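You operate a simulated robot arm through the tools that you are given. There is no shell and no other tool. Be economical: measure what you need, move in short steps, check, and stop when the job is done.

You are at the controls of a simulated two-armed robot. One attempt, no reset.

Task
Dry both wet bowls at 55 degrees for 30 minutes, then turn the heat off.
Fine: one unbroken run with the cabinet door shut; it ends shut, the bowls where they stood.

It is judged by the outcome, as a careful person would: the job done as asked, and still so three seconds after it is handed in. It fails if anything else is knocked over, pushed out of place, dropped, spilled or broken.

Robot
Two 7-joint arms with fingered hands on one trunk that stands fixed in place. Base frame: the origin is at the foot of the trunk, x ahead of it, y to its left, z up. Lengths are in mm, angles in degrees, forces in N, time in s.
The left shoulder is at [70, 166, 1268], the right one opposite. With the tool pointing down near the work surface each hand reaches from about 100 to 900 mm from the base axis, measured 20 degrees to its own side. Payload 4.1 kg a hand.
Tool frame (each hand has its own): the origin (TCP) lies between the finger pads and is the grasp point; the fingertips stand 32 mm ahead of it; z points along the fingers, y is the line along which they close. Largest opening 108 mm; the body of the gripper starts 38 mm behind the TCP. The gripper is a hand of 4 fingers: y runs from the thumb to the fingers, the wrist lies at [-16, -108, -186] in the tool frame.
Orientation is told as [roll, pitch, yaw] about the base's x, y, z axes, in that order, counted from this pose: with the fingers straight down and the wrist toward the robot, the tool's x, y and z point along [0, 1, 0], [1, 0, 0] and [0, 0, -1] of the base frame.

Tools
- The arms move only by the tool drive_tool. It takes "left_deltas", "right_deltas" or both (then of equal length, played together; a hand with none holds still); each is text: rows parted by semicolons, each of 6 numbers parted by spaces: the shift along the tool's x, y, z in cm, then the turn, a rotation vector about the tool's x, y, z in degrees. In form: x y z ax ay az; .... A call has 1 to 12 rows; each row is the pose to reach, as a shift and turn from the pose commanded when the call began, along the tool's axes at that moment. A row lasts 0.2 s, in which the tool goes at most 50 mm and 8.6 degrees; a call with a longer step from one row to the next is refused whole. A pose out of reach is approached as far as the arm can. The call stops where the force on the tool passes 40 N (or 10 N more than at its start, if that is more) or the arm is blocked; 0.2 s more then pass. In this call time passes only in rows, and 0.2 s behind the last. It gives the time, the measured TCP pose, the force on the tool (base axes), the opening and the grip force at its end, in the units of the frame above (readings bear some noise), with the torque about the TCP (base axes, N m) and any sound that the robot's microphone picked up.
- Cameras (640 x 400 px; columns grow to the right, rows downward): "scene" is now at [148.8, 31.1, 1532.9]; the picture's right is [0.37, -0.93, 0.00], its down [-0.29, -0.11, -0.95] and it looks along [0.88, 0.35, -0.31] (base axes); focal length 214 px, centre (320, 200). "left" rides on the left gripper at [-64, -93, -131] in its tool frame; the picture's right is [-0.80, -0.28, 0.53], its down [0.55, -0.71, 0.45] and it looks along [0.25, 0.65, 0.72] (tool axes); focal length 247 px, centre (320, 200). "right" rides on the right gripper at [64, -93, -131] in its tool frame; the picture's right is [-0.80, 0.28, -0.53], its down [-0.55, -0.71, 0.45] and it looks along [-0.25, 0.65, 0.72] (tool axes); focal length 247 px, centre (320, 200). There is no depth. A picture from a camera that has moved, and an enlarged one, comes with that camera's place and axes in the base frame and with its lens. The place of the scene camera against the robot may be out by one fixed shift of up to 18 mm in any direction.
- camera(camera): a new picture of that camera. No time passes.
- raise_lower(by): slides the trunk up (or, below 0, down) by that many mm; the arms and the scene camera ride with it, the base frame stays. It gives what a move gives, with no picture.
- set_fingers(index, middle, ring, thumb_bend, hand): sets how far each is bent, from 0 (flat) to 1 (curled in); at 0.3 the hand is open as for a grip, at 0.7 the pads meet at the TCP. One left out holds its place. A second passes; each finger stops where it meets its share of the squeeze, and holds until it gets a number again. It is the only way to open and close the hand. It gives what a move gives, with no picture; readings hold the bend of each and the force on the fingers (four entries, about 0 where the hand has none), thumb and palm.
- pan_tilt(pan, tilt): turns the head with the scene camera to pan (to the left, within 86 degrees either way) and tilt (down, from -29 to 69), counted from straight ahead of the robot. It gives what a move gives.
- zoom(camera, box): a new picture of the part [left, top, right, bottom] of that camera's present view, enlarged. No time passes.
- sign_off(): hands the job in; it is judged then, once.

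Go step by step. Nothing tells you positions but the pictures and the camera data: compare them with the known pose of the tool, close in by small moves and look again before you grip or let go. The budget is 120 turns and 86 pictures, counting those below and the enlarged ones. Unless the task says otherwise, let go and move clear before handing in, and close with one line.

The tools are called as name(argument=value, ...) on one line, values as JSON. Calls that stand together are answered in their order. drive_tool: Moves the arms, as the interface text tells. Its arguments: {"type":"object","properties":{"left_deltas":{"type":"string"},"right_deltas":{"type":"string"}},"required":[]} The other tools are called the same way: raise_lower (by) slides the trunk up or down; set_fingers (index, middle, ring, thumb_bend, hand) moves the fingers one by one; pan_tilt (pan, tilt) turns the head that bears the scene camera; camera (camera) takes a picture; zoom (camera, box) takes an enlarged picture of a part of a camera's view; sign_off () hands the job in.

At the start:

```text
t: 0.0
left_ee_pos: [385.0, 527.5, 1563.9]
left_tool_rot: [-0.1, 0.0, 0.0]
left_force: [-0.4, -0.5, -0.5]
left_moment: [0.01, -0.01, 0.0]
left_finger_gap: 107.4
left_finger_force: 0.0
left_shape: jaw
left_bend: [0.3, 0.3, 0.3, 0.3]
left_finger forces: [0.0, 0.0, 0.0, 0.0, 0.0, 0.1]
right_ee_pos: [478.8, 88.5, 1531.9]
right_tool_rot: [0.1, 0.0, -0.1]
right_force: [-0.4, -0.1, -0.3]
right_moment: [-0.02, 0.0, 0.01]
right_finger_gap: 107.6
right_finger_force: 0.1
right_shape: jaw
right_bend: [0.3, 0.3, 0.3, 0.3]
right_finger forces: [0.0, 0.0, 0.0, 0.0, 0.0, 0.0]
trunk travel left (down, up): [-775.0, 165.0]
head pan, tilt: [21.5, 18.2]
```

scene: 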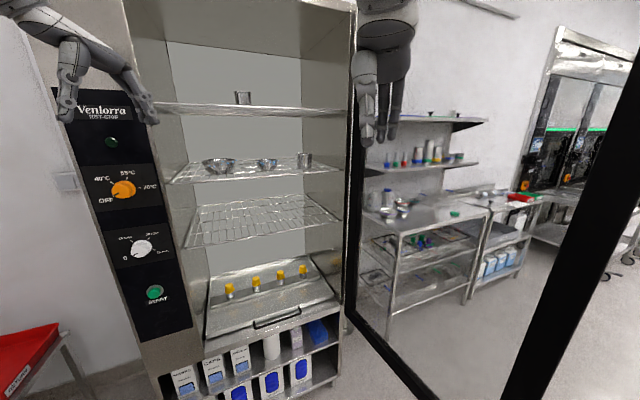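
right: 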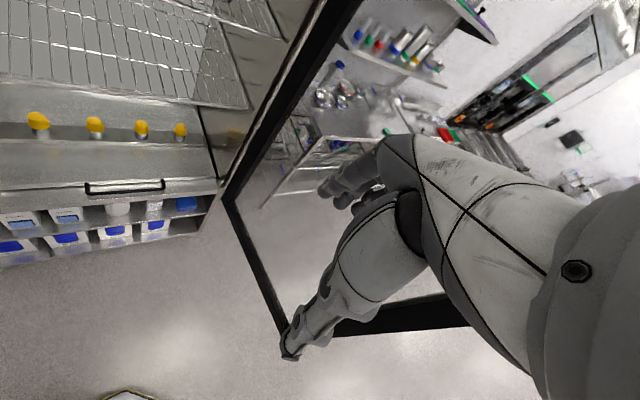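
left: 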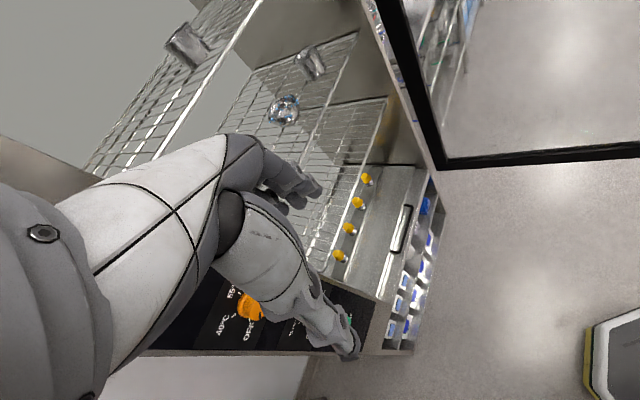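

I see a drying cabinet with its glass door standing open to the right and a control panel on its left. I'll zoom in on the panel and the shelves first.

zoom(camera="scene", box=[60, 80, 220, 340])

zoom(camera="scene", box=[150, 80, 350, 260])

pan_tilt(pan=-20, tilt=20)

```text
1.54 times, centred on (140, 210) of scene
camera zoom: at [148.8, 31.1, 1532.9], right [0.37, -0.93, 0.0], down [-0.29, -0.11, -0.95], along [0.88, 0.35, -0.31], focal length 330 px, centre (597, 185)
```

zoom: 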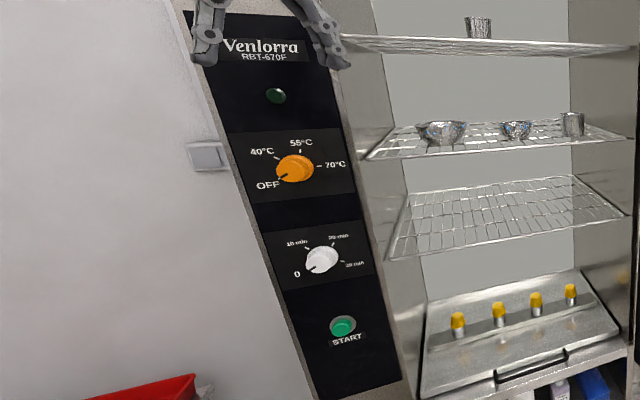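

```text
2.22 times, centred on (250, 170) of scene
camera zoom: at [148.8, 31.1, 1532.9], right [0.37, -0.93, 0.0], down [-0.29, -0.11, -0.95], along [0.88, 0.35, -0.31], focal length 477 px, centre (476, 267)
```

zoom: 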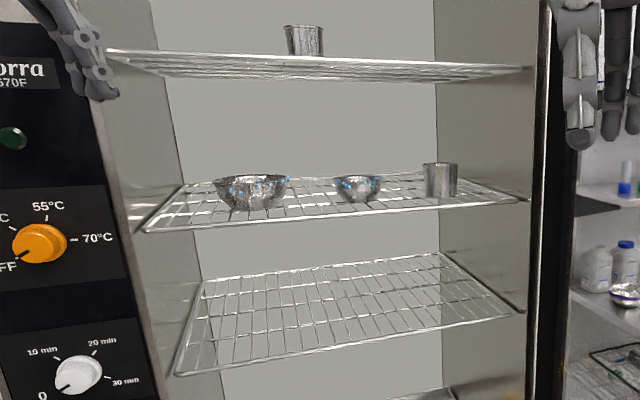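

```text
t: 1.1
left_ee_pos: [383.9, 527.2, 1563.0]
left_tool_rot: [0.0, 0.1, 0.0]
left_force: [-0.2, 0.8, 0.2]
left_moment: [-0.03, 0.02, -0.01]
left_finger_gap: 107.4
left_finger_force: 0.0
left_shape: jaw
left_bend: [0.3, 0.3, 0.3, 0.3]
left_finger forces: [0.1, 0.0, 0.0, 0.0, 0.0, 0.0]
right_ee_pos: [478.1, 89.5, 1531.8]
right_tool_rot: [0.1, -0.1, 0.0]
right_force: [-0.2, 0.2, 0.4]
right_moment: [0.03, 0.01, -0.02]
right_finger_gap: 107.7
right_finger_force: 0.0
right_shape: jaw
right_bend: [0.3, 0.3, 0.3, 0.3]
right_finger forces: [0.1, 0.0, 0.1, 0.2, 0.0, 0.0]
trunk travel left (down, up): [-775.0, 165.0]
head pan, tilt: [-20.0, 20.0]
```

camera(camera="scene")

```text
80 pictures are left
camera scene: at [149.6, -34.9, 1529.9], right [-0.34, -0.94, 0.0], down [-0.32, 0.12, -0.94], along [0.88, -0.32, -0.34], focal length 214 px, centre (320, 200)
```

scene: 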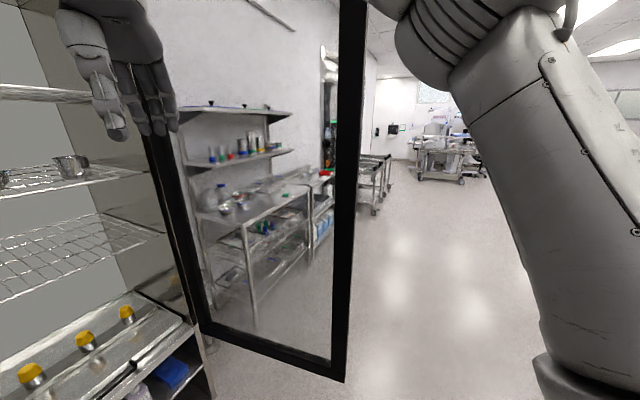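

pan_tilt(pan=-25, tilt=-15)

camera(camera="scene")

pan_tilt(pan=20, tilt=50)

camera(camera="scene")

```text
t: 2.1
left_ee_pos: [384.1, 527.1, 1563.5]
left_tool_rot: [0.0, 0.0, 0.0]
left_force: [0.5, -1.0, 0.8]
left_moment: [0.02, 0.05, 0.02]
left_finger_gap: 107.6
left_finger_force: 0.0
left_shape: jaw
left_bend: [0.3, 0.3, 0.3, 0.3]
left_finger forces: [0.1, 0.1, 0.0, 0.0, 0.0, 0.0]
right_ee_pos: [478.4, 90.0, 1532.1]
right_tool_rot: [0.1, -0.1, 0.0]
right_force: [-0.2, 0.4, 0.9]
right_moment: [0.01, -0.02, -0.03]
right_finger_gap: 107.6
right_finger_force: 0.1
right_shape: jaw
right_bend: [0.3, 0.3, 0.3, 0.3]
right_finger forces: [0.1, 0.1, 0.0, 0.0, 0.1, 0.0]
trunk travel left (down, up): [-775.0, 165.0]
head pan, tilt: [-25.0, -15.0]
```

```text
79 pictures are left
camera scene: at [135.0, -37.2, 1584.6], right [-0.42, -0.91, 0.0], down [0.23, -0.11, -0.97], along [0.88, -0.41, 0.26], focal length 214 px, centre (320, 200)
```

scene: 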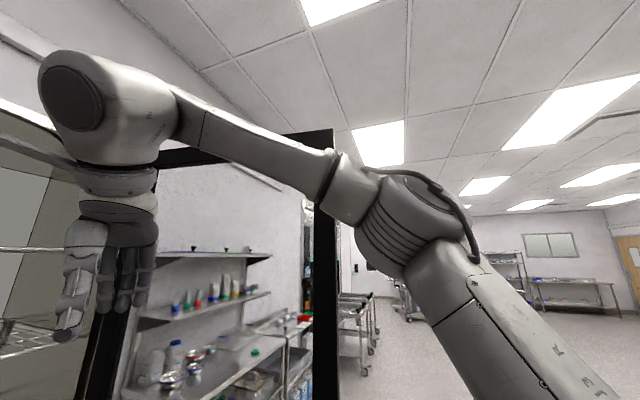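

```text
t: 3.5
left_ee_pos: [384.9, 528.1, 1564.7]
left_tool_rot: [0.0, 0.0, 0.0]
left_force: [0.3, -0.6, -0.1]
left_moment: [-0.03, -0.02, -0.01]
left_finger_gap: 107.5
left_finger_force: 0.1
left_shape: jaw
left_bend: [0.3, 0.3, 0.3, 0.3]
left_finger forces: [0.0, 0.0, 0.0, 0.0, 0.0, 0.1]
right_ee_pos: [477.6, 89.3, 1531.7]
right_tool_rot: [0.0, 0.0, 0.0]
right_force: [0.0, 0.3, -0.6]
right_moment: [-0.02, 0.01, 0.01]
right_finger_gap: 107.7
right_finger_force: 0.0
right_shape: jaw
right_bend: [0.3, 0.3, 0.3, 0.3]
right_finger forces: [0.0, 0.1, 0.0, 0.0, 0.0, 0.1]
trunk travel left (down, up): [-775.0, 165.0]
head pan, tilt: [20.0, 50.0]
```

```text
78 pictures are left
camera scene: at [134.5, 23.1, 1484.4], right [0.34, -0.94, 0.0], down [-0.72, -0.26, -0.64], along [0.6, 0.22, -0.77], focal length 214 px, centre (320, 200)
```

scene: 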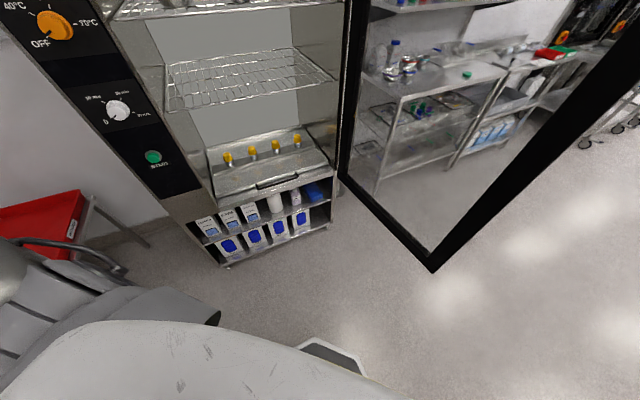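

raise_lower(by=-250)

pan_tilt(pan=20, tilt=18)

camera(camera="scene")

```text
t: 6.0
left_ee_pos: [384.7, 527.7, 1313.5]
left_tool_rot: [-0.1, 0.0, 0.0]
left_force: [0.2, 0.1, -0.2]
left_moment: [-0.02, -0.03, -0.01]
left_finger_gap: 107.6
left_finger_force: 0.0
left_shape: jaw
left_bend: [0.3, 0.3, 0.3, 0.3]
left_finger forces: [0.1, 0.0, 0.0, 0.1, 0.0, 0.1]
right_ee_pos: [478.5, 88.7, 1282.4]
right_tool_rot: [0.1, 0.0, 0.1]
right_force: [-0.6, -0.3, 0.3]
right_moment: [-0.01, 0.0, 0.0]
right_finger_gap: 107.5
right_finger_force: 0.0
right_shape: jaw
right_bend: [0.3, 0.3, 0.3, 0.3]
right_finger forces: [0.1, 0.0, 0.0, 0.0, 0.0, 0.0]
trunk travel left (down, up): [-525.0, 415.0]
head pan, tilt: [20.0, 50.0]
```

```text
t: 7.0
left_ee_pos: [384.3, 526.5, 1312.7]
left_tool_rot: [0.0, 0.0, 0.0]
left_force: [0.1, -0.5, 0.1]
left_moment: [0.02, 0.02, 0.02]
left_finger_gap: 107.8
left_finger_force: 0.1
left_shape: jaw
left_bend: [0.3, 0.3, 0.3, 0.3]
left_finger forces: [0.1, 0.1, 0.1, 0.0, 0.1, 0.1]
right_ee_pos: [477.6, 89.3, 1282.2]
right_tool_rot: [0.2, -0.1, 0.0]
right_force: [0.1, -0.7, 0.9]
right_moment: [0.02, 0.0, 0.01]
right_finger_gap: 107.5
right_finger_force: 0.0
right_shape: jaw
right_bend: [0.3, 0.3, 0.3, 0.3]
right_finger forces: [0.0, 0.0, 0.0, 0.0, 0.1, 0.1]
trunk travel left (down, up): [-525.0, 415.0]
head pan, tilt: [20.0, 18.0]
```

```text
77 pictures are left
camera scene: at [149.7, 28.7, 1283.1], right [0.34, -0.94, 0.0], down [-0.29, -0.11, -0.95], along [0.89, 0.33, -0.31], focal length 214 px, centre (320, 200)
```

scene: 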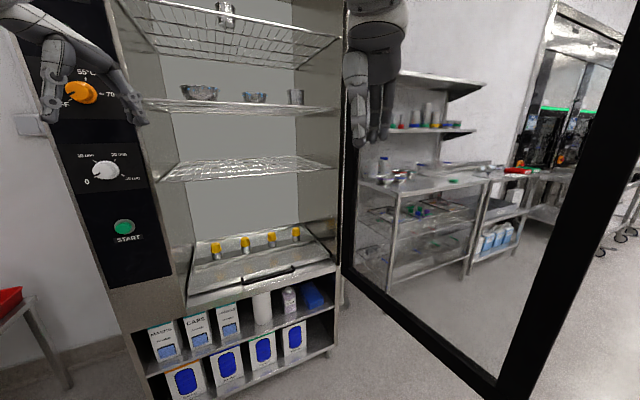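

pan_tilt(pan=0, tilt=35)

camera(camera="scene")

raise_lower(by=250)

camera(camera="scene")

```text
t: 7.8
left_ee_pos: [385.9, 527.7, 1314.0]
left_tool_rot: [0.0, 0.1, 0.0]
left_force: [0.5, 0.3, -0.2]
left_moment: [-0.02, 0.04, 0.0]
left_finger_gap: 107.7
left_finger_force: 0.0
left_shape: jaw
left_bend: [0.3, 0.3, 0.3, 0.3]
left_finger forces: [0.0, 0.0, 0.0, 0.1, 0.0, 0.0]
right_ee_pos: [478.1, 88.8, 1281.8]
right_tool_rot: [0.1, 0.0, 0.0]
right_force: [-0.2, 0.7, -0.1]
right_moment: [0.03, 0.0, -0.01]
right_finger_gap: 107.8
right_finger_force: 0.1
right_shape: jaw
right_bend: [0.3, 0.3, 0.3, 0.3]
right_finger forces: [0.0, 0.0, 0.0, 0.0, 0.0, 0.1]
trunk travel left (down, up): [-525.0, 415.0]
head pan, tilt: [0.0, 35.0]
```

```text
76 pictures are left
camera scene: at [150.1, -3.1, 1256.1], right [0.0, -1.0, 0.0], down [-0.57, 0.0, -0.82], along [0.82, 0.0, -0.57], focal length 214 px, centre (320, 200)
```

scene: 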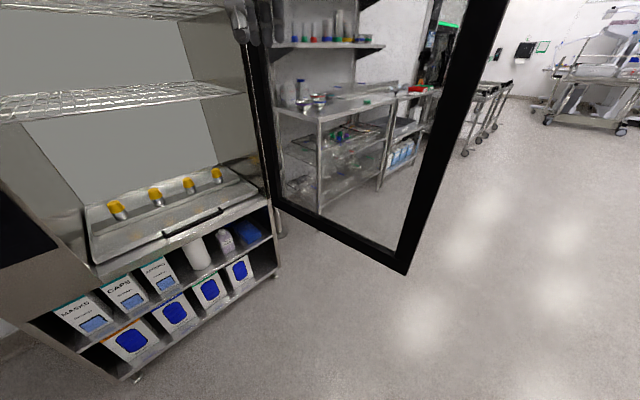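

```text
t: 10.4
left_ee_pos: [385.0, 527.3, 1562.4]
left_tool_rot: [0.0, 0.0, 0.1]
left_force: [-0.2, -0.4, -1.1]
left_moment: [0.01, -0.03, 0.02]
left_finger_gap: 107.5
left_finger_force: 0.2
left_shape: jaw
left_bend: [0.3, 0.3, 0.3, 0.3]
left_finger forces: [0.1, 0.0, 0.0, 0.0, 0.1, 0.0]
right_ee_pos: [478.3, 90.2, 1533.0]
right_tool_rot: [0.1, 0.0, -0.1]
right_force: [-0.1, -0.1, -0.2]
right_moment: [-0.02, 0.03, -0.03]
right_finger_gap: 107.4
right_finger_force: 0.0
right_shape: jaw
right_bend: [0.3, 0.3, 0.3, 0.3]
right_finger forces: [0.0, 0.1, 0.0, 0.1, 0.1, 0.0]
trunk travel left (down, up): [-775.0, 165.0]
head pan, tilt: [0.0, 35.0]
```

```text
75 pictures are left
camera scene: at [150.2, -3.2, 1506.0], right [0.0, -1.0, 0.0], down [-0.57, 0.0, -0.82], along [0.82, 0.0, -0.57], focal length 214 px, centre (320, 200)
```

scene: 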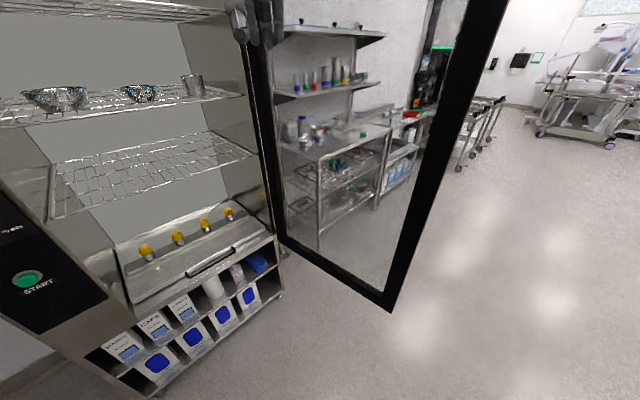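

drive_tool(right_deltas="0 -5 0 0 0 0; 0 -10 3 0 0 0; 0 -15 6 0 0 0; -4 -15 9 0 0 0; -8 -15 12 0 0 0; -12 -15 15 0 0 0; -16 -15 18 0 0 0; -20 -15 21 0 0 0; -24 -15 24 0 0 0; -28 -15 27 0 0 0; -32 -15 30 0 0 0; -36 -15 33 0 0 0", left_deltas="0 -2 0 0 0 0; 0 -4 0 0 0 0; 0 -6 0 0 0 0; 0 -8 0 0 0 0; 0 -10 0 0 0 0; 0 -12 0 0 0 0; 0 -14 0 0 0 0; 0 -14 0 0 0 0; 0 -14 0 0 0 0; 0 -14 0 0 0 0; 0 -14 0 0 0 0; 0 -14 0 0 0 0")

pan_tilt(pan=-30, tilt=30)

camera(camera="scene")

```text
refused: row 2 steps farther than a row can; nothing moved
```

```text
t: 11.4
left_ee_pos: [383.9, 528.4, 1563.6]
left_tool_rot: [0.0, 0.1, 0.0]
left_force: [0.4, 0.3, 0.2]
left_moment: [0.03, 0.01, -0.04]
left_finger_gap: 107.6
left_finger_force: 0.0
left_shape: jaw
left_bend: [0.3, 0.3, 0.3, 0.3]
left_finger forces: [0.1, 0.0, 0.0, 0.0, 0.0, 0.0]
right_ee_pos: [477.5, 88.6, 1532.1]
right_tool_rot: [0.1, 0.0, 0.0]
right_force: [-0.1, 0.4, 0.0]
right_moment: [0.02, -0.04, -0.03]
right_finger_gap: 107.5
right_finger_force: 0.2
right_shape: jaw
right_bend: [0.3, 0.3, 0.3, 0.3]
right_finger forces: [0.1, 0.0, 0.1, 0.1, 0.0, 0.0]
trunk travel left (down, up): [-775.0, 165.0]
head pan, tilt: [-30.0, 30.0]
```

```text
74 pictures are left
camera scene: at [140.4, -48.3, 1513.8], right [-0.5, -0.87, 0.0], down [-0.43, 0.25, -0.87], along [0.75, -0.43, -0.5], focal length 214 px, centre (320, 200)
```

scene: 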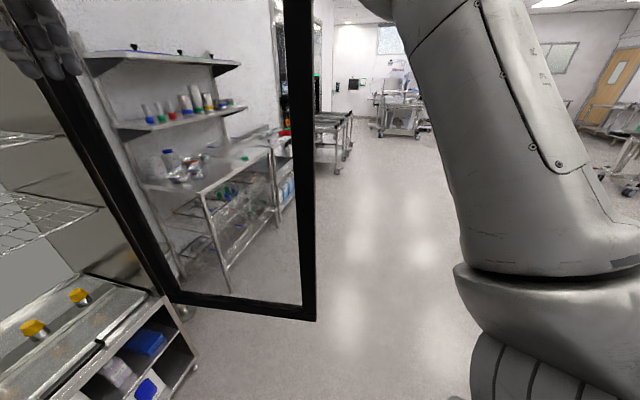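

drive_tool(right_deltas="0 -4 0 0 0 0; 0 -8 3 0 0 0; 0 -12 6 0 0 0; 0 -15 9 0 0 0; -4 -15 11 0 0 0; -8 -15 14 0 0 0; -12 -15 17 0 0 0; -16 -15 20 0 0 0; -20 -15 23 0 0 0; -24 -15 26 0 0 0; -28 -15 29 0 0 0; -32 -15 32 0 0 0", left_deltas="0 -2 0 0 0 0; 0 -4 0 0 0 0; 0 -6 0 0 0 0; 0 -8 0 0 0 0; 0 -10 0 0 0 0; 0 -12 0 0 0 0; 0 -14 0 0 0 0; 0 -14 0 0 0 0; 0 -14 0 0 0 0; 0 -14 0 0 0 0; 0 -14 0 0 0 0; 0 -14 0 0 0 0")

camera(camera="scene")

```text
t: 14.0
left_ee_pos: [241.9, 524.5, 1565.4]
left_tool_rot: [0.3, -0.2, 0.1]
left_force: [-0.1, -0.2, 0.5]
left_moment: [-0.01, -0.03, 0.03]
left_finger_gap: 107.7
left_finger_force: 0.1
left_shape: jaw
left_bend: [0.3, 0.3, 0.3, 0.3]
left_finger forces: [0.1, 0.0, 0.0, 0.1, 0.1, 0.0]
right_ee_pos: [357.3, -249.0, 1244.2]
right_tool_rot: [0.1, -1.0, 0.5]
right_force: [0.8, -2.1, -5.1]
right_moment: [0.18, 0.02, 0.02]
right_finger_gap: 107.9
right_finger_force: 0.1
right_shape: jaw
right_bend: [0.3, 0.3, 0.3, 0.3]
right_finger forces: [0.0, 0.0, 0.1, 0.1, 0.0, 0.1]
right hand out of reach, approached as far as the arm can: row 11, 12
trunk travel left (down, up): [-775.0, 165.0]
head pan, tilt: [-30.0, 30.0]
```

```text
73 pictures are left
camera scene: at [138.1, -51.9, 1513.5], right [-0.5, -0.87, 0.0], down [-0.43, 0.25, -0.87], along [0.75, -0.43, -0.5], focal length 214 px, centre (320, 200)
```

scene: 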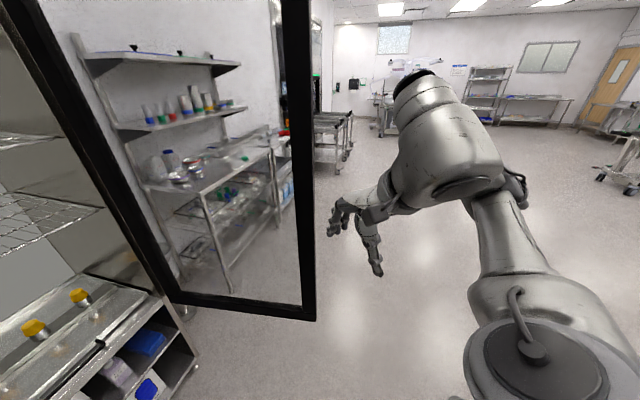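

drive_tool(right_deltas="0 3 0 0 0 0; -3 5 0 0 0 0; -6 7 0 0 0 5; -9 8 0 0 0 10; -12 8 0 0 0 16; -15 9 0 0 0 22; -18 10 0 0 0 28")

camera(camera="scene")

```text
t: 15.6
left_ee_pos: [245.9, 528.4, 1563.8]
left_tool_rot: [0.0, -0.1, -0.1]
left_force: [-0.6, 0.3, 1.0]
left_moment: [0.0, 0.02, -0.01]
left_finger_gap: 107.9
left_finger_force: 0.0
left_shape: jaw
left_bend: [0.3, 0.3, 0.3, 0.3]
left_finger forces: [0.0, 0.0, 0.0, 0.1, 0.1, 0.0]
right_ee_pos: [456.5, -430.0, 1241.9]
right_tool_rot: [0.0, 0.1, -28.0]
right_force: [-0.2, -0.4, 0.0]
right_moment: [-0.01, 0.01, -0.01]
right_finger_gap: 107.9
right_finger_force: 0.1
right_shape: jaw
right_bend: [0.3, 0.3, 0.3, 0.3]
right_finger forces: [0.1, 0.0, 0.0, 0.0, 0.1, 0.0]
trunk travel left (down, up): [-775.0, 165.0]
head pan, tilt: [-30.0, 30.0]
```

```text
72 pictures are left
camera scene: at [141.2, -48.0, 1513.8], right [-0.5, -0.87, 0.0], down [-0.43, 0.25, -0.87], along [0.75, -0.43, -0.5], focal length 214 px, centre (320, 200)
```

scene: 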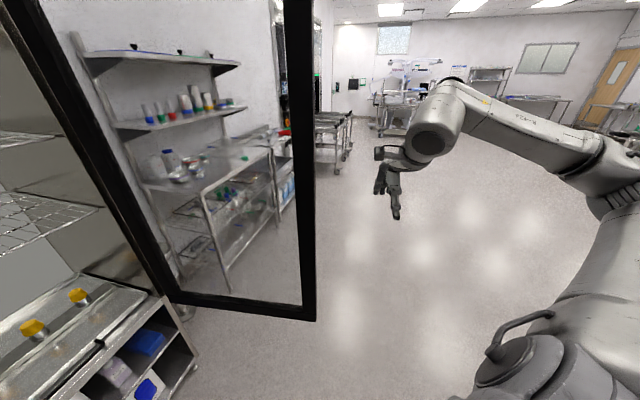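

drive_tool(right_deltas="0 0 0 0 0 -8.5; 0.5 1.5 0 0 0 -17; 1 3 0 0 0 -25.5; 2 4.5 0 0 0 -34; 2.5 6 0 0 0 -42.5; 3.5 7.5 0 0 0 -51; 4.5 9 0 0 0 -59.5; 5 10.5 0 0 0 -68; 6 12 0 0 0 -76.5; 6.5 14 0 0 0 -85; 7.5 16 0 0 0 -93.5; 8.5 18 0 0 0 -102")

camera(camera="scene")

```text
t: 17.8
left_ee_pos: [238.3, 519.6, 1566.4]
left_tool_rot: [0.3, -0.1, -0.1]
left_force: [0.5, 0.3, 0.7]
left_moment: [0.01, 0.0, 0.01]
left_finger_gap: 107.8
left_finger_force: 0.0
left_shape: jaw
left_bend: [0.3, 0.3, 0.3, 0.3]
left_finger forces: [0.1, 0.0, 0.1, 0.0, 0.1, 0.1]
right_ee_pos: [533.2, -323.2, 1206.7]
right_tool_rot: [-9.2, -7.0, 31.7]
right_force: [-26.0, -26.7, 3.2]
right_moment: [0.86, -0.77, -0.89]
right_finger_gap: 98.0
right_finger_force: 0.0
right_shape: jaw
right_bend: [0.32, 0.43, 0.3, 0.3]
right_finger forces: [2.3, 38.2, 0.0, 0.0, 0.0, 0.1]
right hand out of reach, approached as far as the arm can: row 5, 6, 7, 8, 9, 10, 11
trunk travel left (down, up): [-775.0, 165.0]
head pan, tilt: [-30.0, 30.0]
stopped in row 11 (right hand): the force on the tool passed its limit at 134 N (the readings are from after the stop); the commanded pose is now the measured one
```

```text
71 pictures are left
camera scene: at [130.7, -56.9, 1514.3], right [-0.5, -0.86, -0.01], down [-0.43, 0.26, -0.87], along [0.75, -0.43, -0.5], focal length 214 px, centre (320, 200)
```

scene: 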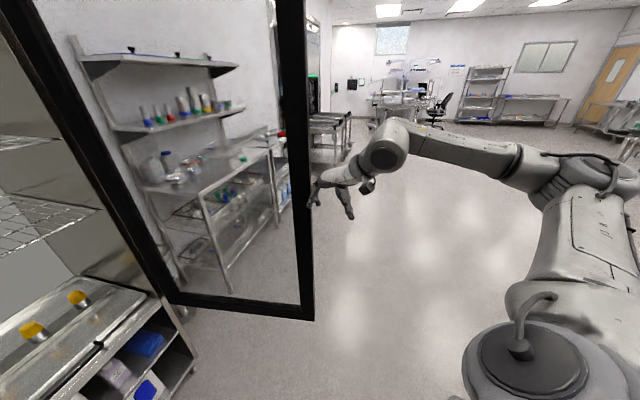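

drive_tool(right_deltas="-2 -4 0 0 0 0; -3.6 -8 0 0 0 0; -4 -10 0 0 0 8; -4 -10 0 0 0 16; -4 -10 0 0 0 24; -4 -10 0 0 0 31")

camera(camera="scene")

```text
t: 19.2
left_ee_pos: [246.4, 529.3, 1561.5]
left_tool_rot: [-0.1, 0.2, -0.1]
left_force: [0.1, 0.1, 0.1]
left_moment: [-0.02, -0.01, -0.01]
left_finger_gap: 107.9
left_finger_force: 0.1
left_shape: jaw
left_bend: [0.3, 0.3, 0.3, 0.3]
left_finger forces: [0.1, 0.0, 0.1, 0.1, 0.0, 0.0]
right_ee_pos: [476.9, -398.2, 1200.8]
right_tool_rot: [-4.5, -10.5, 0.8]
right_force: [-0.1, 0.9, 0.7]
right_moment: [-0.06, 0.03, 0.01]
right_finger_gap: 108.0
right_finger_force: 0.0
right_shape: jaw
right_bend: [0.3, 0.3, 0.3, 0.3]
right_finger forces: [0.0, 0.1, 0.0, 0.1, 0.0, 0.1]
right hand out of reach, approached as far as the arm can: row 1, 2, 3
trunk travel left (down, up): [-775.0, 165.0]
head pan, tilt: [-30.0, 30.0]
```

```text
70 pictures are left
camera scene: at [140.1, -46.7, 1513.9], right [-0.5, -0.87, 0.0], down [-0.43, 0.25, -0.87], along [0.75, -0.43, -0.5], focal length 214 px, centre (320, 200)
```

scene: 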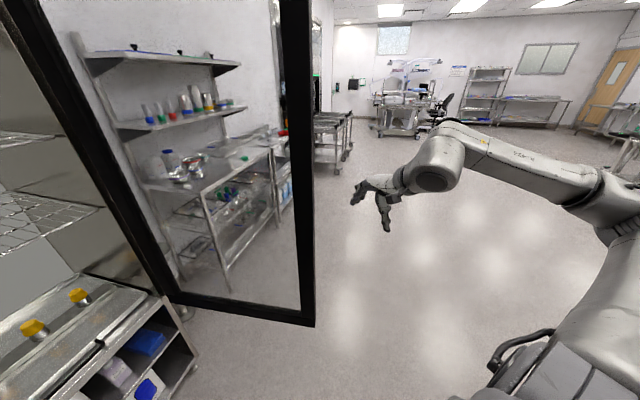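

drive_tool(right_deltas="-0.5 0 0 -8 0 0; -1 0 0 -16 0 0; -2 0 0 -24 0 0; -3 0 0 -32 0 0; -3 0 0 -40 0 0; -3 0 0 -48 0 0; -3 0 0 -56 0 0; -3 0 0 -64 0 0; -3 0 0 -72 0 0; -3 0 0 -78 0 0")

camera(camera="scene")

```text
t: 21.4
left_ee_pos: [245.7, 528.5, 1562.8]
left_tool_rot: [0.0, 0.1, -0.2]
left_force: [1.3, 0.5, 0.3]
left_moment: [-0.01, 0.03, 0.0]
left_finger_gap: 108.0
left_finger_force: 0.0
left_shape: jaw
left_bend: [0.3, 0.3, 0.3, 0.3]
left_finger forces: [0.0, 0.1, 0.0, 0.1, 0.1, 0.0]
right_ee_pos: [477.1, -430.2, 1201.6]
right_tool_rot: [-72.2, -85.5, 72.2]
right_force: [0.7, -0.1, -0.4]
right_moment: [-0.01, 0.01, -0.01]
right_finger_gap: 107.7
right_finger_force: 0.1
right_shape: jaw
right_bend: [0.3, 0.3, 0.3, 0.3]
right_finger forces: [0.1, 0.0, 0.0, 0.1, 0.0, 0.0]
trunk travel left (down, up): [-775.0, 165.0]
head pan, tilt: [-30.0, 30.0]
```

```text
69 pictures are left
camera scene: at [140.6, -48.6, 1513.9], right [-0.5, -0.87, 0.0], down [-0.43, 0.25, -0.87], along [0.75, -0.43, -0.5], focal length 214 px, centre (320, 200)
```

scene: 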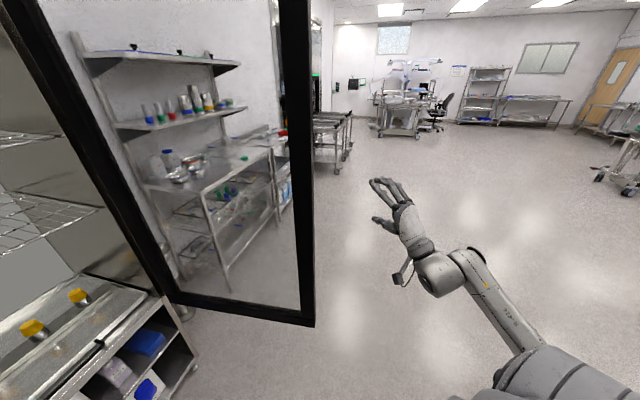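

set_fingers(hand="right", index=0.9, middle=0.9, ring=0.9, thumb_bend=0.5)

drive_tool(right_deltas="0 0 4 0 0 0; 0 0 8 0 0 0; 0 0 12 0 0 0; 0 0 16 0 0 0; 2 0 19 0 0 0")

camera(camera="scene")

```text
t: 22.4
left_ee_pos: [246.3, 526.5, 1562.4]
left_tool_rot: [-0.1, 0.2, -0.1]
left_force: [0.3, 0.7, -0.1]
left_moment: [-0.03, 0.03, -0.01]
left_finger_gap: 107.6
left_finger_force: 0.1
left_shape: jaw
left_bend: [0.3, 0.3, 0.3, 0.3]
left_finger forces: [0.0, 0.0, 0.1, 0.0, 0.1, 0.0]
right_ee_pos: [477.5, -430.2, 1203.1]
right_tool_rot: [-70.8, -85.4, 70.9]
right_force: [-0.1, 0.0, 0.7]
right_moment: [-0.01, -0.03, -0.01]
right_finger_gap: 36.7
right_finger_force: 0.0
right_shape: fingers
right_bend: [0.9, 0.9, 0.9, 0.5]
right_finger forces: [0.1, 0.1, 0.1, 0.0, 0.0, 0.0]
trunk travel left (down, up): [-775.0, 165.0]
head pan, tilt: [-30.0, 30.0]
```

```text
t: 23.6
left_ee_pos: [248.1, 528.8, 1562.3]
left_tool_rot: [-0.1, 0.3, -0.1]
left_force: [0.8, 0.1, 0.5]
left_moment: [0.0, 0.02, -0.01]
left_finger_gap: 108.1
left_finger_force: 0.1
left_shape: jaw
left_bend: [0.3, 0.3, 0.3, 0.3]
left_finger forces: [0.0, 0.0, 0.0, 0.0, 0.1, 0.0]
right_ee_pos: [667.3, -408.6, 1195.5]
right_tool_rot: [-70.4, -85.3, 70.4]
right_force: [-0.5, 0.2, -0.2]
right_moment: [-0.02, 0.01, 0.01]
right_finger_gap: 36.7
right_finger_force: 0.0
right_shape: fingers
right_bend: [0.9, 0.9, 0.9, 0.5]
right_finger forces: [0.0, 0.0, 0.0, 0.0, 0.1, 0.1]
trunk travel left (down, up): [-775.0, 165.0]
head pan, tilt: [-30.0, 30.0]
```

```text
68 pictures are left
camera scene: at [141.7, -47.4, 1513.8], right [-0.5, -0.87, 0.0], down [-0.43, 0.25, -0.87], along [0.75, -0.43, -0.5], focal length 214 px, centre (320, 200)
```

scene: 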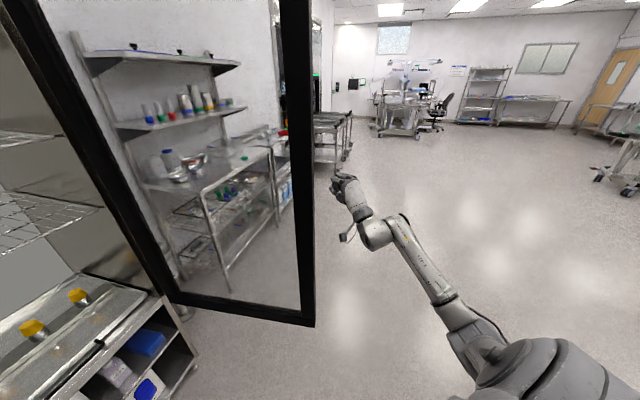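

drive_tool(right_deltas="3 0 0 0 0 0; 5 0 0 0 0 0; 7 0 0 0 0 0; 9 0 -1 0 0 0; 11 0 -2.5 0 0 0; 13 0 -4.5 0 0 0")

camera(camera="scene")

```text
t: 25.0
left_ee_pos: [244.1, 528.1, 1561.4]
left_tool_rot: [-0.1, 0.2, -0.1]
left_force: [0.0, 0.6, 0.0]
left_moment: [0.03, -0.01, 0.01]
left_finger_gap: 107.9
left_finger_force: 0.0
left_shape: jaw
left_bend: [0.3, 0.3, 0.3, 0.3]
left_finger forces: [0.0, 0.0, 0.0, 0.1, 0.0, 0.1]
right_ee_pos: [616.5, -305.7, 1194.9]
right_tool_rot: [-68.2, -85.5, 69.2]
right_force: [-0.4, 0.3, -0.2]
right_moment: [-0.03, 0.03, -0.02]
right_finger_gap: 36.3
right_finger_force: 0.0
right_shape: fingers
right_bend: [0.9, 0.9, 0.9, 0.5]
right_finger forces: [0.1, 0.0, 0.0, 0.0, 0.0, 0.0]
right hand out of reach, approached as far as the arm can: row 5, 6
trunk travel left (down, up): [-775.0, 165.0]
head pan, tilt: [-30.0, 30.0]
```

```text
67 pictures are left
camera scene: at [139.4, -48.1, 1513.9], right [-0.5, -0.87, 0.0], down [-0.43, 0.25, -0.87], along [0.75, -0.43, -0.5], focal length 214 px, centre (320, 200)
```

scene: 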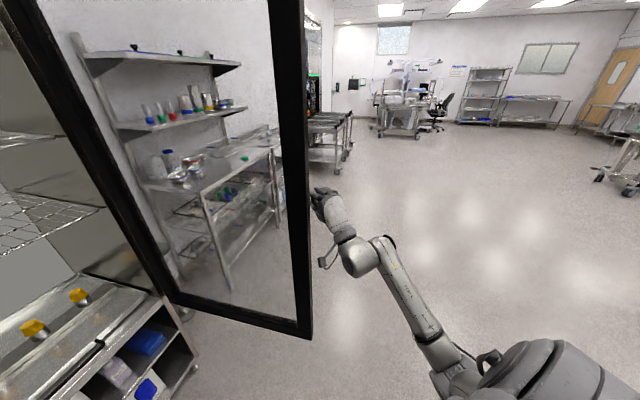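

drive_tool(right_deltas="1.5 0 -2 0 8 0; 4.5 0 -4 0 16 0; 8 0 -6 0 24 0; 11.5 0 -8.3 0 32 0")

camera(camera="scene")

```text
t: 26.0
left_ee_pos: [237.0, 522.0, 1566.4]
left_tool_rot: [0.3, -0.2, 0.0]
left_force: [-0.5, -0.3, 0.8]
left_moment: [0.05, -0.06, 0.01]
left_finger_gap: 107.7
left_finger_force: 0.1
left_shape: jaw
left_bend: [0.3, 0.3, 0.3, 0.3]
left_finger forces: [0.0, 0.0, 0.0, 0.0, 0.0, 0.1]
right_ee_pos: [528.5, -195.7, 1188.2]
right_tool_rot: [-39.3, -85.5, 71.5]
right_force: [-2.5, -5.9, -0.3]
right_moment: [0.12, -0.07, 0.17]
right_finger_gap: 38.2
right_finger_force: 2.4
right_shape: fingers
right_bend: [0.9, 0.9, 0.9, 0.5]
right_finger forces: [4.8, 0.1, 0.0, 0.2, 0.0, 0.0]
trunk travel left (down, up): [-775.0, 165.0]
head pan, tilt: [-30.0, 30.0]
```

```text
66 pictures are left
camera scene: at [131.8, -54.9, 1514.3], right [-0.5, -0.87, -0.01], down [-0.43, 0.25, -0.87], along [0.75, -0.43, -0.5], focal length 214 px, centre (320, 200)
```

scene: 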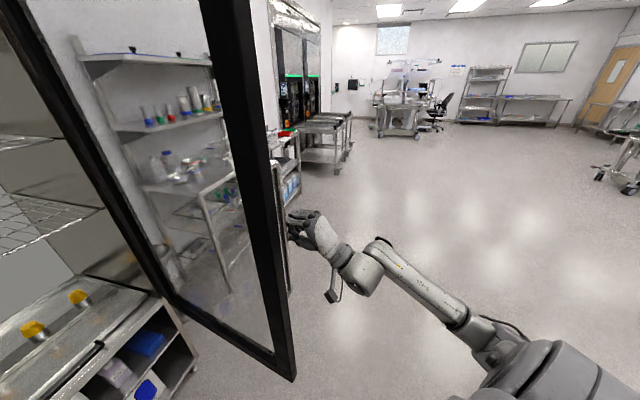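

drive_tool(right_deltas="4 0 0 0 0 0; 8 0 -0.3 0 3 0; 12 0 -0.5 0 6 0; 15 0 -0.5 0 8 0; 19 0 0 0 10 0; 23 0 1 0 12 0; 27 0 2 0 14 0; 30 0 3 0 16 0")

pan_tilt(pan=10, tilt=30)

camera(camera="scene")

```text
t: 27.8
left_ee_pos: [246.1, 528.1, 1562.1]
left_tool_rot: [-0.1, 0.2, -0.1]
left_force: [0.6, -0.3, 0.5]
left_moment: [0.0, -0.02, 0.0]
left_finger_gap: 107.8
left_finger_force: 0.0
left_shape: jaw
left_bend: [0.3, 0.3, 0.3, 0.3]
left_finger forces: [0.0, 0.1, 0.0, 0.0, 0.0, 0.0]
right_ee_pos: [410.4, 64.7, 1173.0]
right_tool_rot: [-20.7, -85.3, 69.2]
right_force: [0.2, -0.4, -0.1]
right_moment: [0.05, -0.02, 0.02]
right_finger_gap: 37.0
right_finger_force: 0.0
right_shape: fingers
right_bend: [0.9, 0.9, 0.9, 0.5]
right_finger forces: [0.0, 0.0, 0.0, 0.0, 0.1, 0.0]
right hand out of reach, approached as far as the arm can: row 7, 8
trunk travel left (down, up): [-775.0, 165.0]
head pan, tilt: [-30.0, 30.0]
```

```text
t: 28.8
left_ee_pos: [245.4, 528.0, 1562.9]
left_tool_rot: [-0.1, 0.2, -0.1]
left_force: [-0.4, -0.2, -1.0]
left_moment: [-0.01, 0.01, 0.01]
left_finger_gap: 108.0
left_finger_force: 0.1
left_shape: jaw
left_bend: [0.3, 0.3, 0.3, 0.3]
left_finger forces: [0.0, 0.0, 0.1, 0.1, 0.0, 0.1]
right_ee_pos: [410.1, 64.9, 1173.7]
right_tool_rot: [-21.1, -85.3, 69.5]
right_force: [-0.6, 0.7, 1.0]
right_moment: [-0.02, 0.0, 0.0]
right_finger_gap: 37.0
right_finger_force: 0.1
right_shape: fingers
right_bend: [0.9, 0.9, 0.9, 0.5]
right_finger forces: [0.0, 0.0, 0.1, 0.1, 0.0, 0.0]
trunk travel left (down, up): [-775.0, 165.0]
head pan, tilt: [10.0, 30.0]
```

```text
65 pictures are left
camera scene: at [151.1, 12.3, 1513.8], right [0.17, -0.98, 0.0], down [-0.49, -0.09, -0.87], along [0.85, 0.15, -0.5], focal length 214 px, centre (320, 200)
```

scene: 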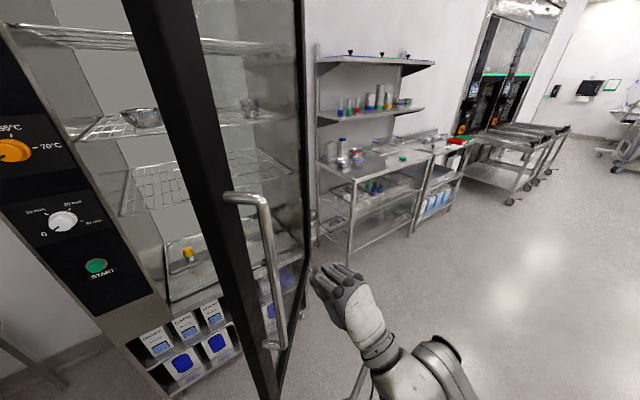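

drive_tool(right_deltas="0 0 4 0 0 0; 0 0 8 0 0 0; 0.5 0 12 0 0 0; 1.5 0 15.6 0 0 0; 3.7 0 18.8 0 0 0; 6 0 22 0 0 0; 8.2 0 25.3 0 0 0; 9.7 0 29 0 0 0; 11.2 0 32.8 0 0 0")

camera(camera="scene")

```text
t: 30.8
left_ee_pos: [246.5, 530.7, 1561.4]
left_tool_rot: [-0.1, 0.2, -0.1]
left_force: [0.3, 0.3, 0.7]
left_moment: [0.0, -0.02, -0.01]
left_finger_gap: 107.8
left_finger_force: 0.0
left_shape: jaw
left_bend: [0.3, 0.3, 0.3, 0.3]
left_finger forces: [0.0, 0.0, 0.1, 0.0, 0.0, 0.0]
right_ee_pos: [623.0, 352.6, 1146.0]
right_tool_rot: [-10.8, -85.3, 64.6]
right_force: [-0.1, 0.0, 0.1]
right_moment: [0.05, -0.03, 0.01]
right_finger_gap: 37.0
right_finger_force: 0.0
right_shape: fingers
right_bend: [0.9, 0.9, 0.9, 0.5]
right_finger forces: [0.0, 0.0, 0.1, 0.0, 0.1, 0.1]
right hand out of reach, approached as far as the arm can: row 1, 2, 3, 4, 5, 6, 7, 8, 9
trunk travel left (down, up): [-775.0, 165.0]
head pan, tilt: [10.0, 30.0]
```

```text
64 pictures are left
camera scene: at [151.5, 15.2, 1513.7], right [0.17, -0.98, 0.0], down [-0.49, -0.09, -0.87], along [0.85, 0.15, -0.5], focal length 214 px, centre (320, 200)
```

scene: 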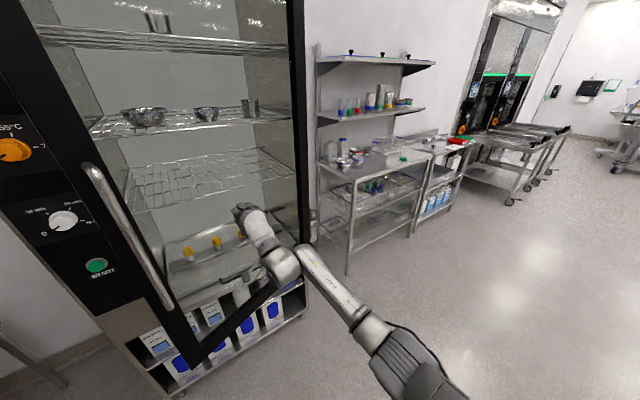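

drive_tool(right_deltas="0.5 0 3 0 0 0; 1 0 6 0 0 0; 1 0 9 0 0 0; 1 0 12 0 0 0; 1 0 15 0 0 0")

camera(camera="scene")

```text
t: 32.2
left_ee_pos: [247.2, 527.3, 1562.3]
left_tool_rot: [0.1, 0.2, -0.1]
left_force: [0.4, -0.7, -0.3]
left_moment: [0.03, -0.05, 0.01]
left_finger_gap: 107.8
left_finger_force: 0.1
left_shape: jaw
left_bend: [0.3, 0.3, 0.3, 0.3]
left_finger forces: [0.0, 0.0, 0.0, 0.0, 0.0, 0.0]
right_ee_pos: [682.6, 400.6, 1140.1]
right_tool_rot: [-22.7, -85.0, 74.6]
right_force: [0.2, 1.0, 0.8]
right_moment: [-0.04, 0.01, -0.02]
right_finger_gap: 36.8
right_finger_force: 0.0
right_shape: fingers
right_bend: [0.9, 0.9, 0.9, 0.5]
right_finger forces: [0.0, 0.0, 0.1, 0.0, 0.1, 0.0]
right hand out of reach, approached as far as the arm can: row 3, 4, 5
trunk travel left (down, up): [-775.0, 165.0]
head pan, tilt: [10.0, 30.0]
stopped in row 5 (right hand): the arm was blocked; the commanded pose is now the measured one
```

```text
63 pictures are left
camera scene: at [151.4, 12.3, 1513.8], right [0.17, -0.98, 0.0], down [-0.49, -0.09, -0.87], along [0.85, 0.15, -0.5], focal length 214 px, centre (320, 200)
```

scene: 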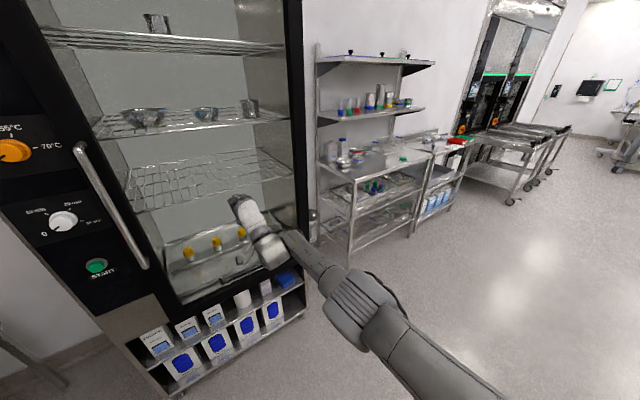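

drive_tool(right_deltas="0 0 -4 0 0 0; -2 0 -8 0 0 0; -6 0 -10 0 0 0; -10 0 -12 0 0 0; -14 0 -14 0 0 0; -18 0 -16 0 0 0; -22 0 -18 0 0 0; -26 0 -20 0 0 0")

pan_tilt(pan=30, tilt=25)

camera(camera="scene")

```text
t: 34.0
left_ee_pos: [245.8, 525.7, 1562.7]
left_tool_rot: [0.0, 0.3, -0.2]
left_force: [0.9, -0.4, -0.8]
left_moment: [0.02, 0.02, 0.02]
left_finger_gap: 107.7
left_finger_force: 0.1
left_shape: jaw
left_bend: [0.3, 0.3, 0.3, 0.3]
left_finger forces: [0.0, 0.1, 0.0, 0.0, 0.0, 0.0]
right_ee_pos: [761.5, 86.2, 1163.8]
right_tool_rot: [-20.8, -85.0, 73.0]
right_force: [0.1, 0.0, -0.1]
right_moment: [0.0, -0.02, -0.04]
right_finger_gap: 37.2
right_finger_force: 0.0
right_shape: fingers
right_bend: [0.9, 0.9, 0.9, 0.5]
right_finger forces: [0.0, 0.0, 0.1, 0.1, 0.0, 0.1]
trunk travel left (down, up): [-775.0, 165.0]
head pan, tilt: [10.0, 30.0]
```

```text
t: 34.9
left_ee_pos: [246.6, 527.6, 1562.4]
left_tool_rot: [-0.1, 0.2, -0.1]
left_force: [-0.9, 0.5, -0.2]
left_moment: [0.01, -0.02, -0.01]
left_finger_gap: 107.7
left_finger_force: 0.0
left_shape: jaw
left_bend: [0.3, 0.3, 0.3, 0.3]
left_finger forces: [0.0, 0.1, 0.0, 0.1, 0.0, 0.0]
right_ee_pos: [761.7, 87.6, 1163.8]
right_tool_rot: [-21.1, -85.0, 73.2]
right_force: [0.2, -0.3, -0.1]
right_moment: [-0.01, -0.01, 0.01]
right_finger_gap: 36.8
right_finger_force: 0.1
right_shape: fingers
right_bend: [0.9, 0.9, 0.9, 0.5]
right_finger forces: [0.1, 0.0, 0.0, 0.1, 0.1, 0.0]
trunk travel left (down, up): [-775.0, 165.0]
head pan, tilt: [30.0, 25.0]
```

```text
62 pictures are left
camera scene: at [141.9, 43.1, 1521.8], right [0.5, -0.87, 0.0], down [-0.37, -0.21, -0.91], along [0.79, 0.45, -0.42], focal length 214 px, centre (320, 200)
```

scene: 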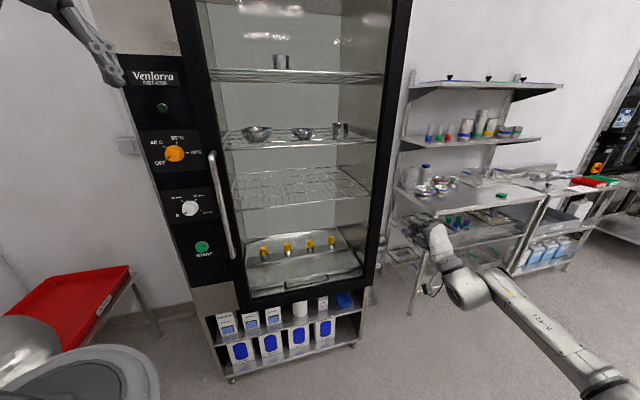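

zoom(camera="scene", box=[180, 180, 380, 310])

zoom(camera="scene", box=[120, 60, 260, 280])

```text
3.08 times, centred on (280, 245) of scene
camera zoom: at [141.9, 43.1, 1521.8], right [0.5, -0.87, 0.0], down [-0.37, -0.21, -0.91], along [0.79, 0.45, -0.42], focal length 660 px, centre (443, 62)
```

zoom: 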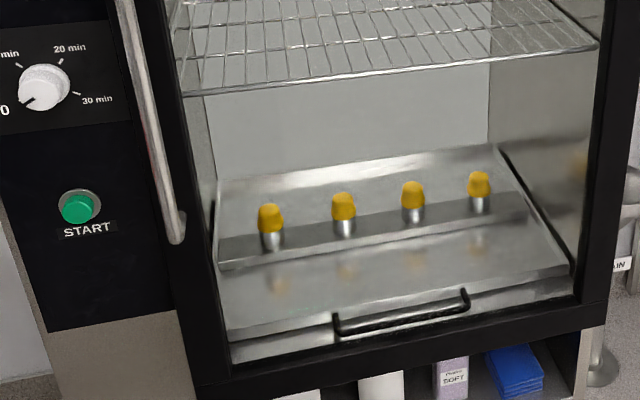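

```text
1.82 times, centred on (190, 170) of scene
camera zoom: at [141.9, 43.1, 1521.8], right [0.5, -0.87, 0.0], down [-0.37, -0.21, -0.91], along [0.79, 0.45, -0.42], focal length 390 px, centre (556, 254)
```

zoom: 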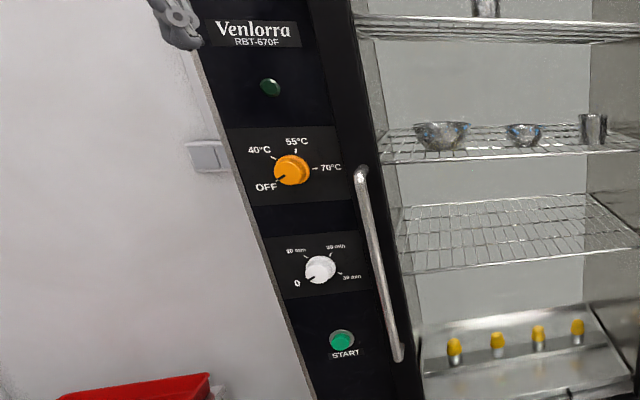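

drive_tool(left_deltas="0 1 2 -8 0 0; 0 2 4 -16 0 0; 0 3 6 -24 0 0; 0 4 8 -32 0 0; 0 5 10 -40 0 0; 0 6 12 -48 0 0; 0 7 14 -56 0 0; 0 8 16 -64 0 0; 0 8 18 -72 0 0; 0 8 20 -80 0 0; 0 8 20 -87 0 0")

camera(camera="scene")

```text
t: 37.5
left_ee_pos: [390.4, 554.4, 1353.8]
left_tool_rot: [-72.2, -61.6, 82.2]
left_force: [1.3, -0.1, 0.1]
left_moment: [0.0, 0.01, 0.05]
left_finger_gap: 107.9
left_finger_force: 0.1
left_shape: jaw
left_bend: [0.3, 0.3, 0.3, 0.3]
left_finger forces: [0.1, 0.1, 0.0, 0.0, 0.1, 0.0]
left hand out of reach, approached as far as the arm can: row 5, 6, 7, 8, 9, 10, 11
right_ee_pos: [762.3, 84.1, 1164.5]
right_tool_rot: [-20.5, -85.2, 72.7]
right_force: [-0.4, -0.1, 0.3]
right_moment: [-0.01, -0.02, 0.0]
right_finger_gap: 36.8
right_finger_force: 0.0
right_shape: fingers
right_bend: [0.9, 0.9, 0.9, 0.5]
right_finger forces: [0.0, 0.1, 0.0, 0.0, 0.0, 0.1]
trunk travel left (down, up): [-775.0, 165.0]
head pan, tilt: [30.0, 25.0]
stopped in row 11 (left hand): the arm was blocked; the commanded pose is now the measured one
```

```text
59 pictures are left
camera scene: at [142.8, 39.0, 1521.8], right [0.5, -0.87, 0.0], down [-0.37, -0.21, -0.91], along [0.78, 0.45, -0.42], focal length 214 px, centre (320, 200)
```

scene: 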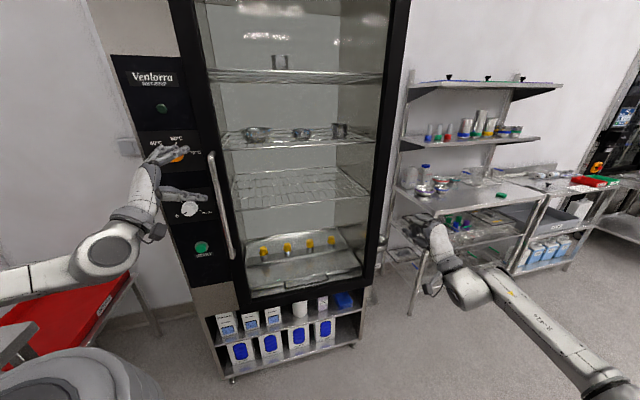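

set_fingers(hand="left", index=0.9, middle=0.9, ring=0.9, thumb_bend=0.5)

drive_tool(left_deltas="1.5 -2.5 1 -4.5 4.5 -1; 3 -5 2 -9 9 -2; 4.5 -8 4 -13 14 -3; 5.5 -10 6 -17 19 -4; 7 -12.4 7 -21.4 23.2 -4.5")

camera(camera="scene")

```text
t: 38.5
left_ee_pos: [390.5, 556.5, 1351.6]
left_tool_rot: [-72.3, -61.4, 82.2]
left_force: [0.0, 0.2, -0.7]
left_moment: [-0.01, 0.05, 0.02]
left_finger_gap: 36.9
left_finger_force: 0.2
left_shape: fingers
left_bend: [0.9, 0.9, 0.9, 0.5]
left_finger forces: [0.1, 0.1, 0.0, 0.0, 0.0, 0.0]
right_ee_pos: [761.3, 87.0, 1163.7]
right_tool_rot: [-21.2, -85.1, 73.3]
right_force: [0.1, 0.9, 0.6]
right_moment: [0.01, 0.02, 0.03]
right_finger_gap: 36.8
right_finger_force: 0.1
right_shape: fingers
right_bend: [0.9, 0.9, 0.9, 0.5]
right_finger forces: [0.1, 0.0, 0.1, 0.0, 0.1, 0.1]
trunk travel left (down, up): [-775.0, 165.0]
head pan, tilt: [30.0, 25.0]
```

```text
t: 39.7
left_ee_pos: [480.3, 525.2, 1230.3]
left_tool_rot: [-92.0, -61.6, 119.5]
left_force: [-3.2, 2.3, -5.2]
left_moment: [0.23, -0.3, -0.33]
left_finger_gap: 36.8
left_finger_force: 0.1
left_shape: fingers
left_bend: [0.9, 0.9, 0.9, 0.5]
left_finger forces: [0.0, 0.0, 0.1, 0.0, 0.0, 0.0]
left hand out of reach, approached as far as the arm can: row 4, 5
right_ee_pos: [766.7, 85.9, 1160.6]
right_tool_rot: [-18.2, -85.0, 70.3]
right_force: [0.6, -1.7, -0.7]
right_moment: [0.02, 0.0, 0.05]
right_finger_gap: 36.5
right_finger_force: 0.1
right_shape: fingers
right_bend: [0.9, 0.9, 0.9, 0.5]
right_finger forces: [0.0, 0.0, 0.0, 0.0, 0.0, 0.0]
trunk travel left (down, up): [-775.0, 165.0]
head pan, tilt: [30.0, 25.0]
```

```text
58 pictures are left
camera scene: at [148.0, 41.5, 1521.4], right [0.5, -0.87, 0.0], down [-0.37, -0.21, -0.9], along [0.78, 0.45, -0.43], focal length 214 px, centre (320, 200)
```

scene: 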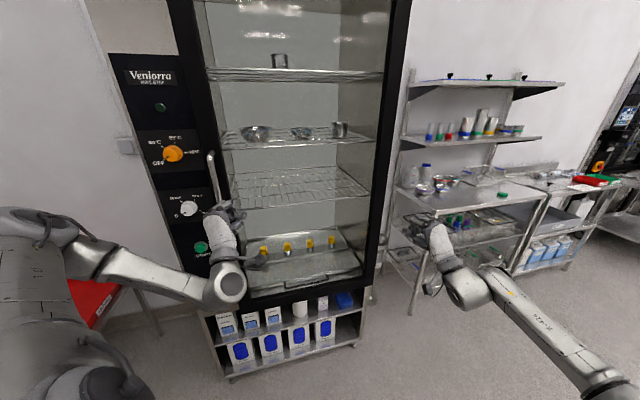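

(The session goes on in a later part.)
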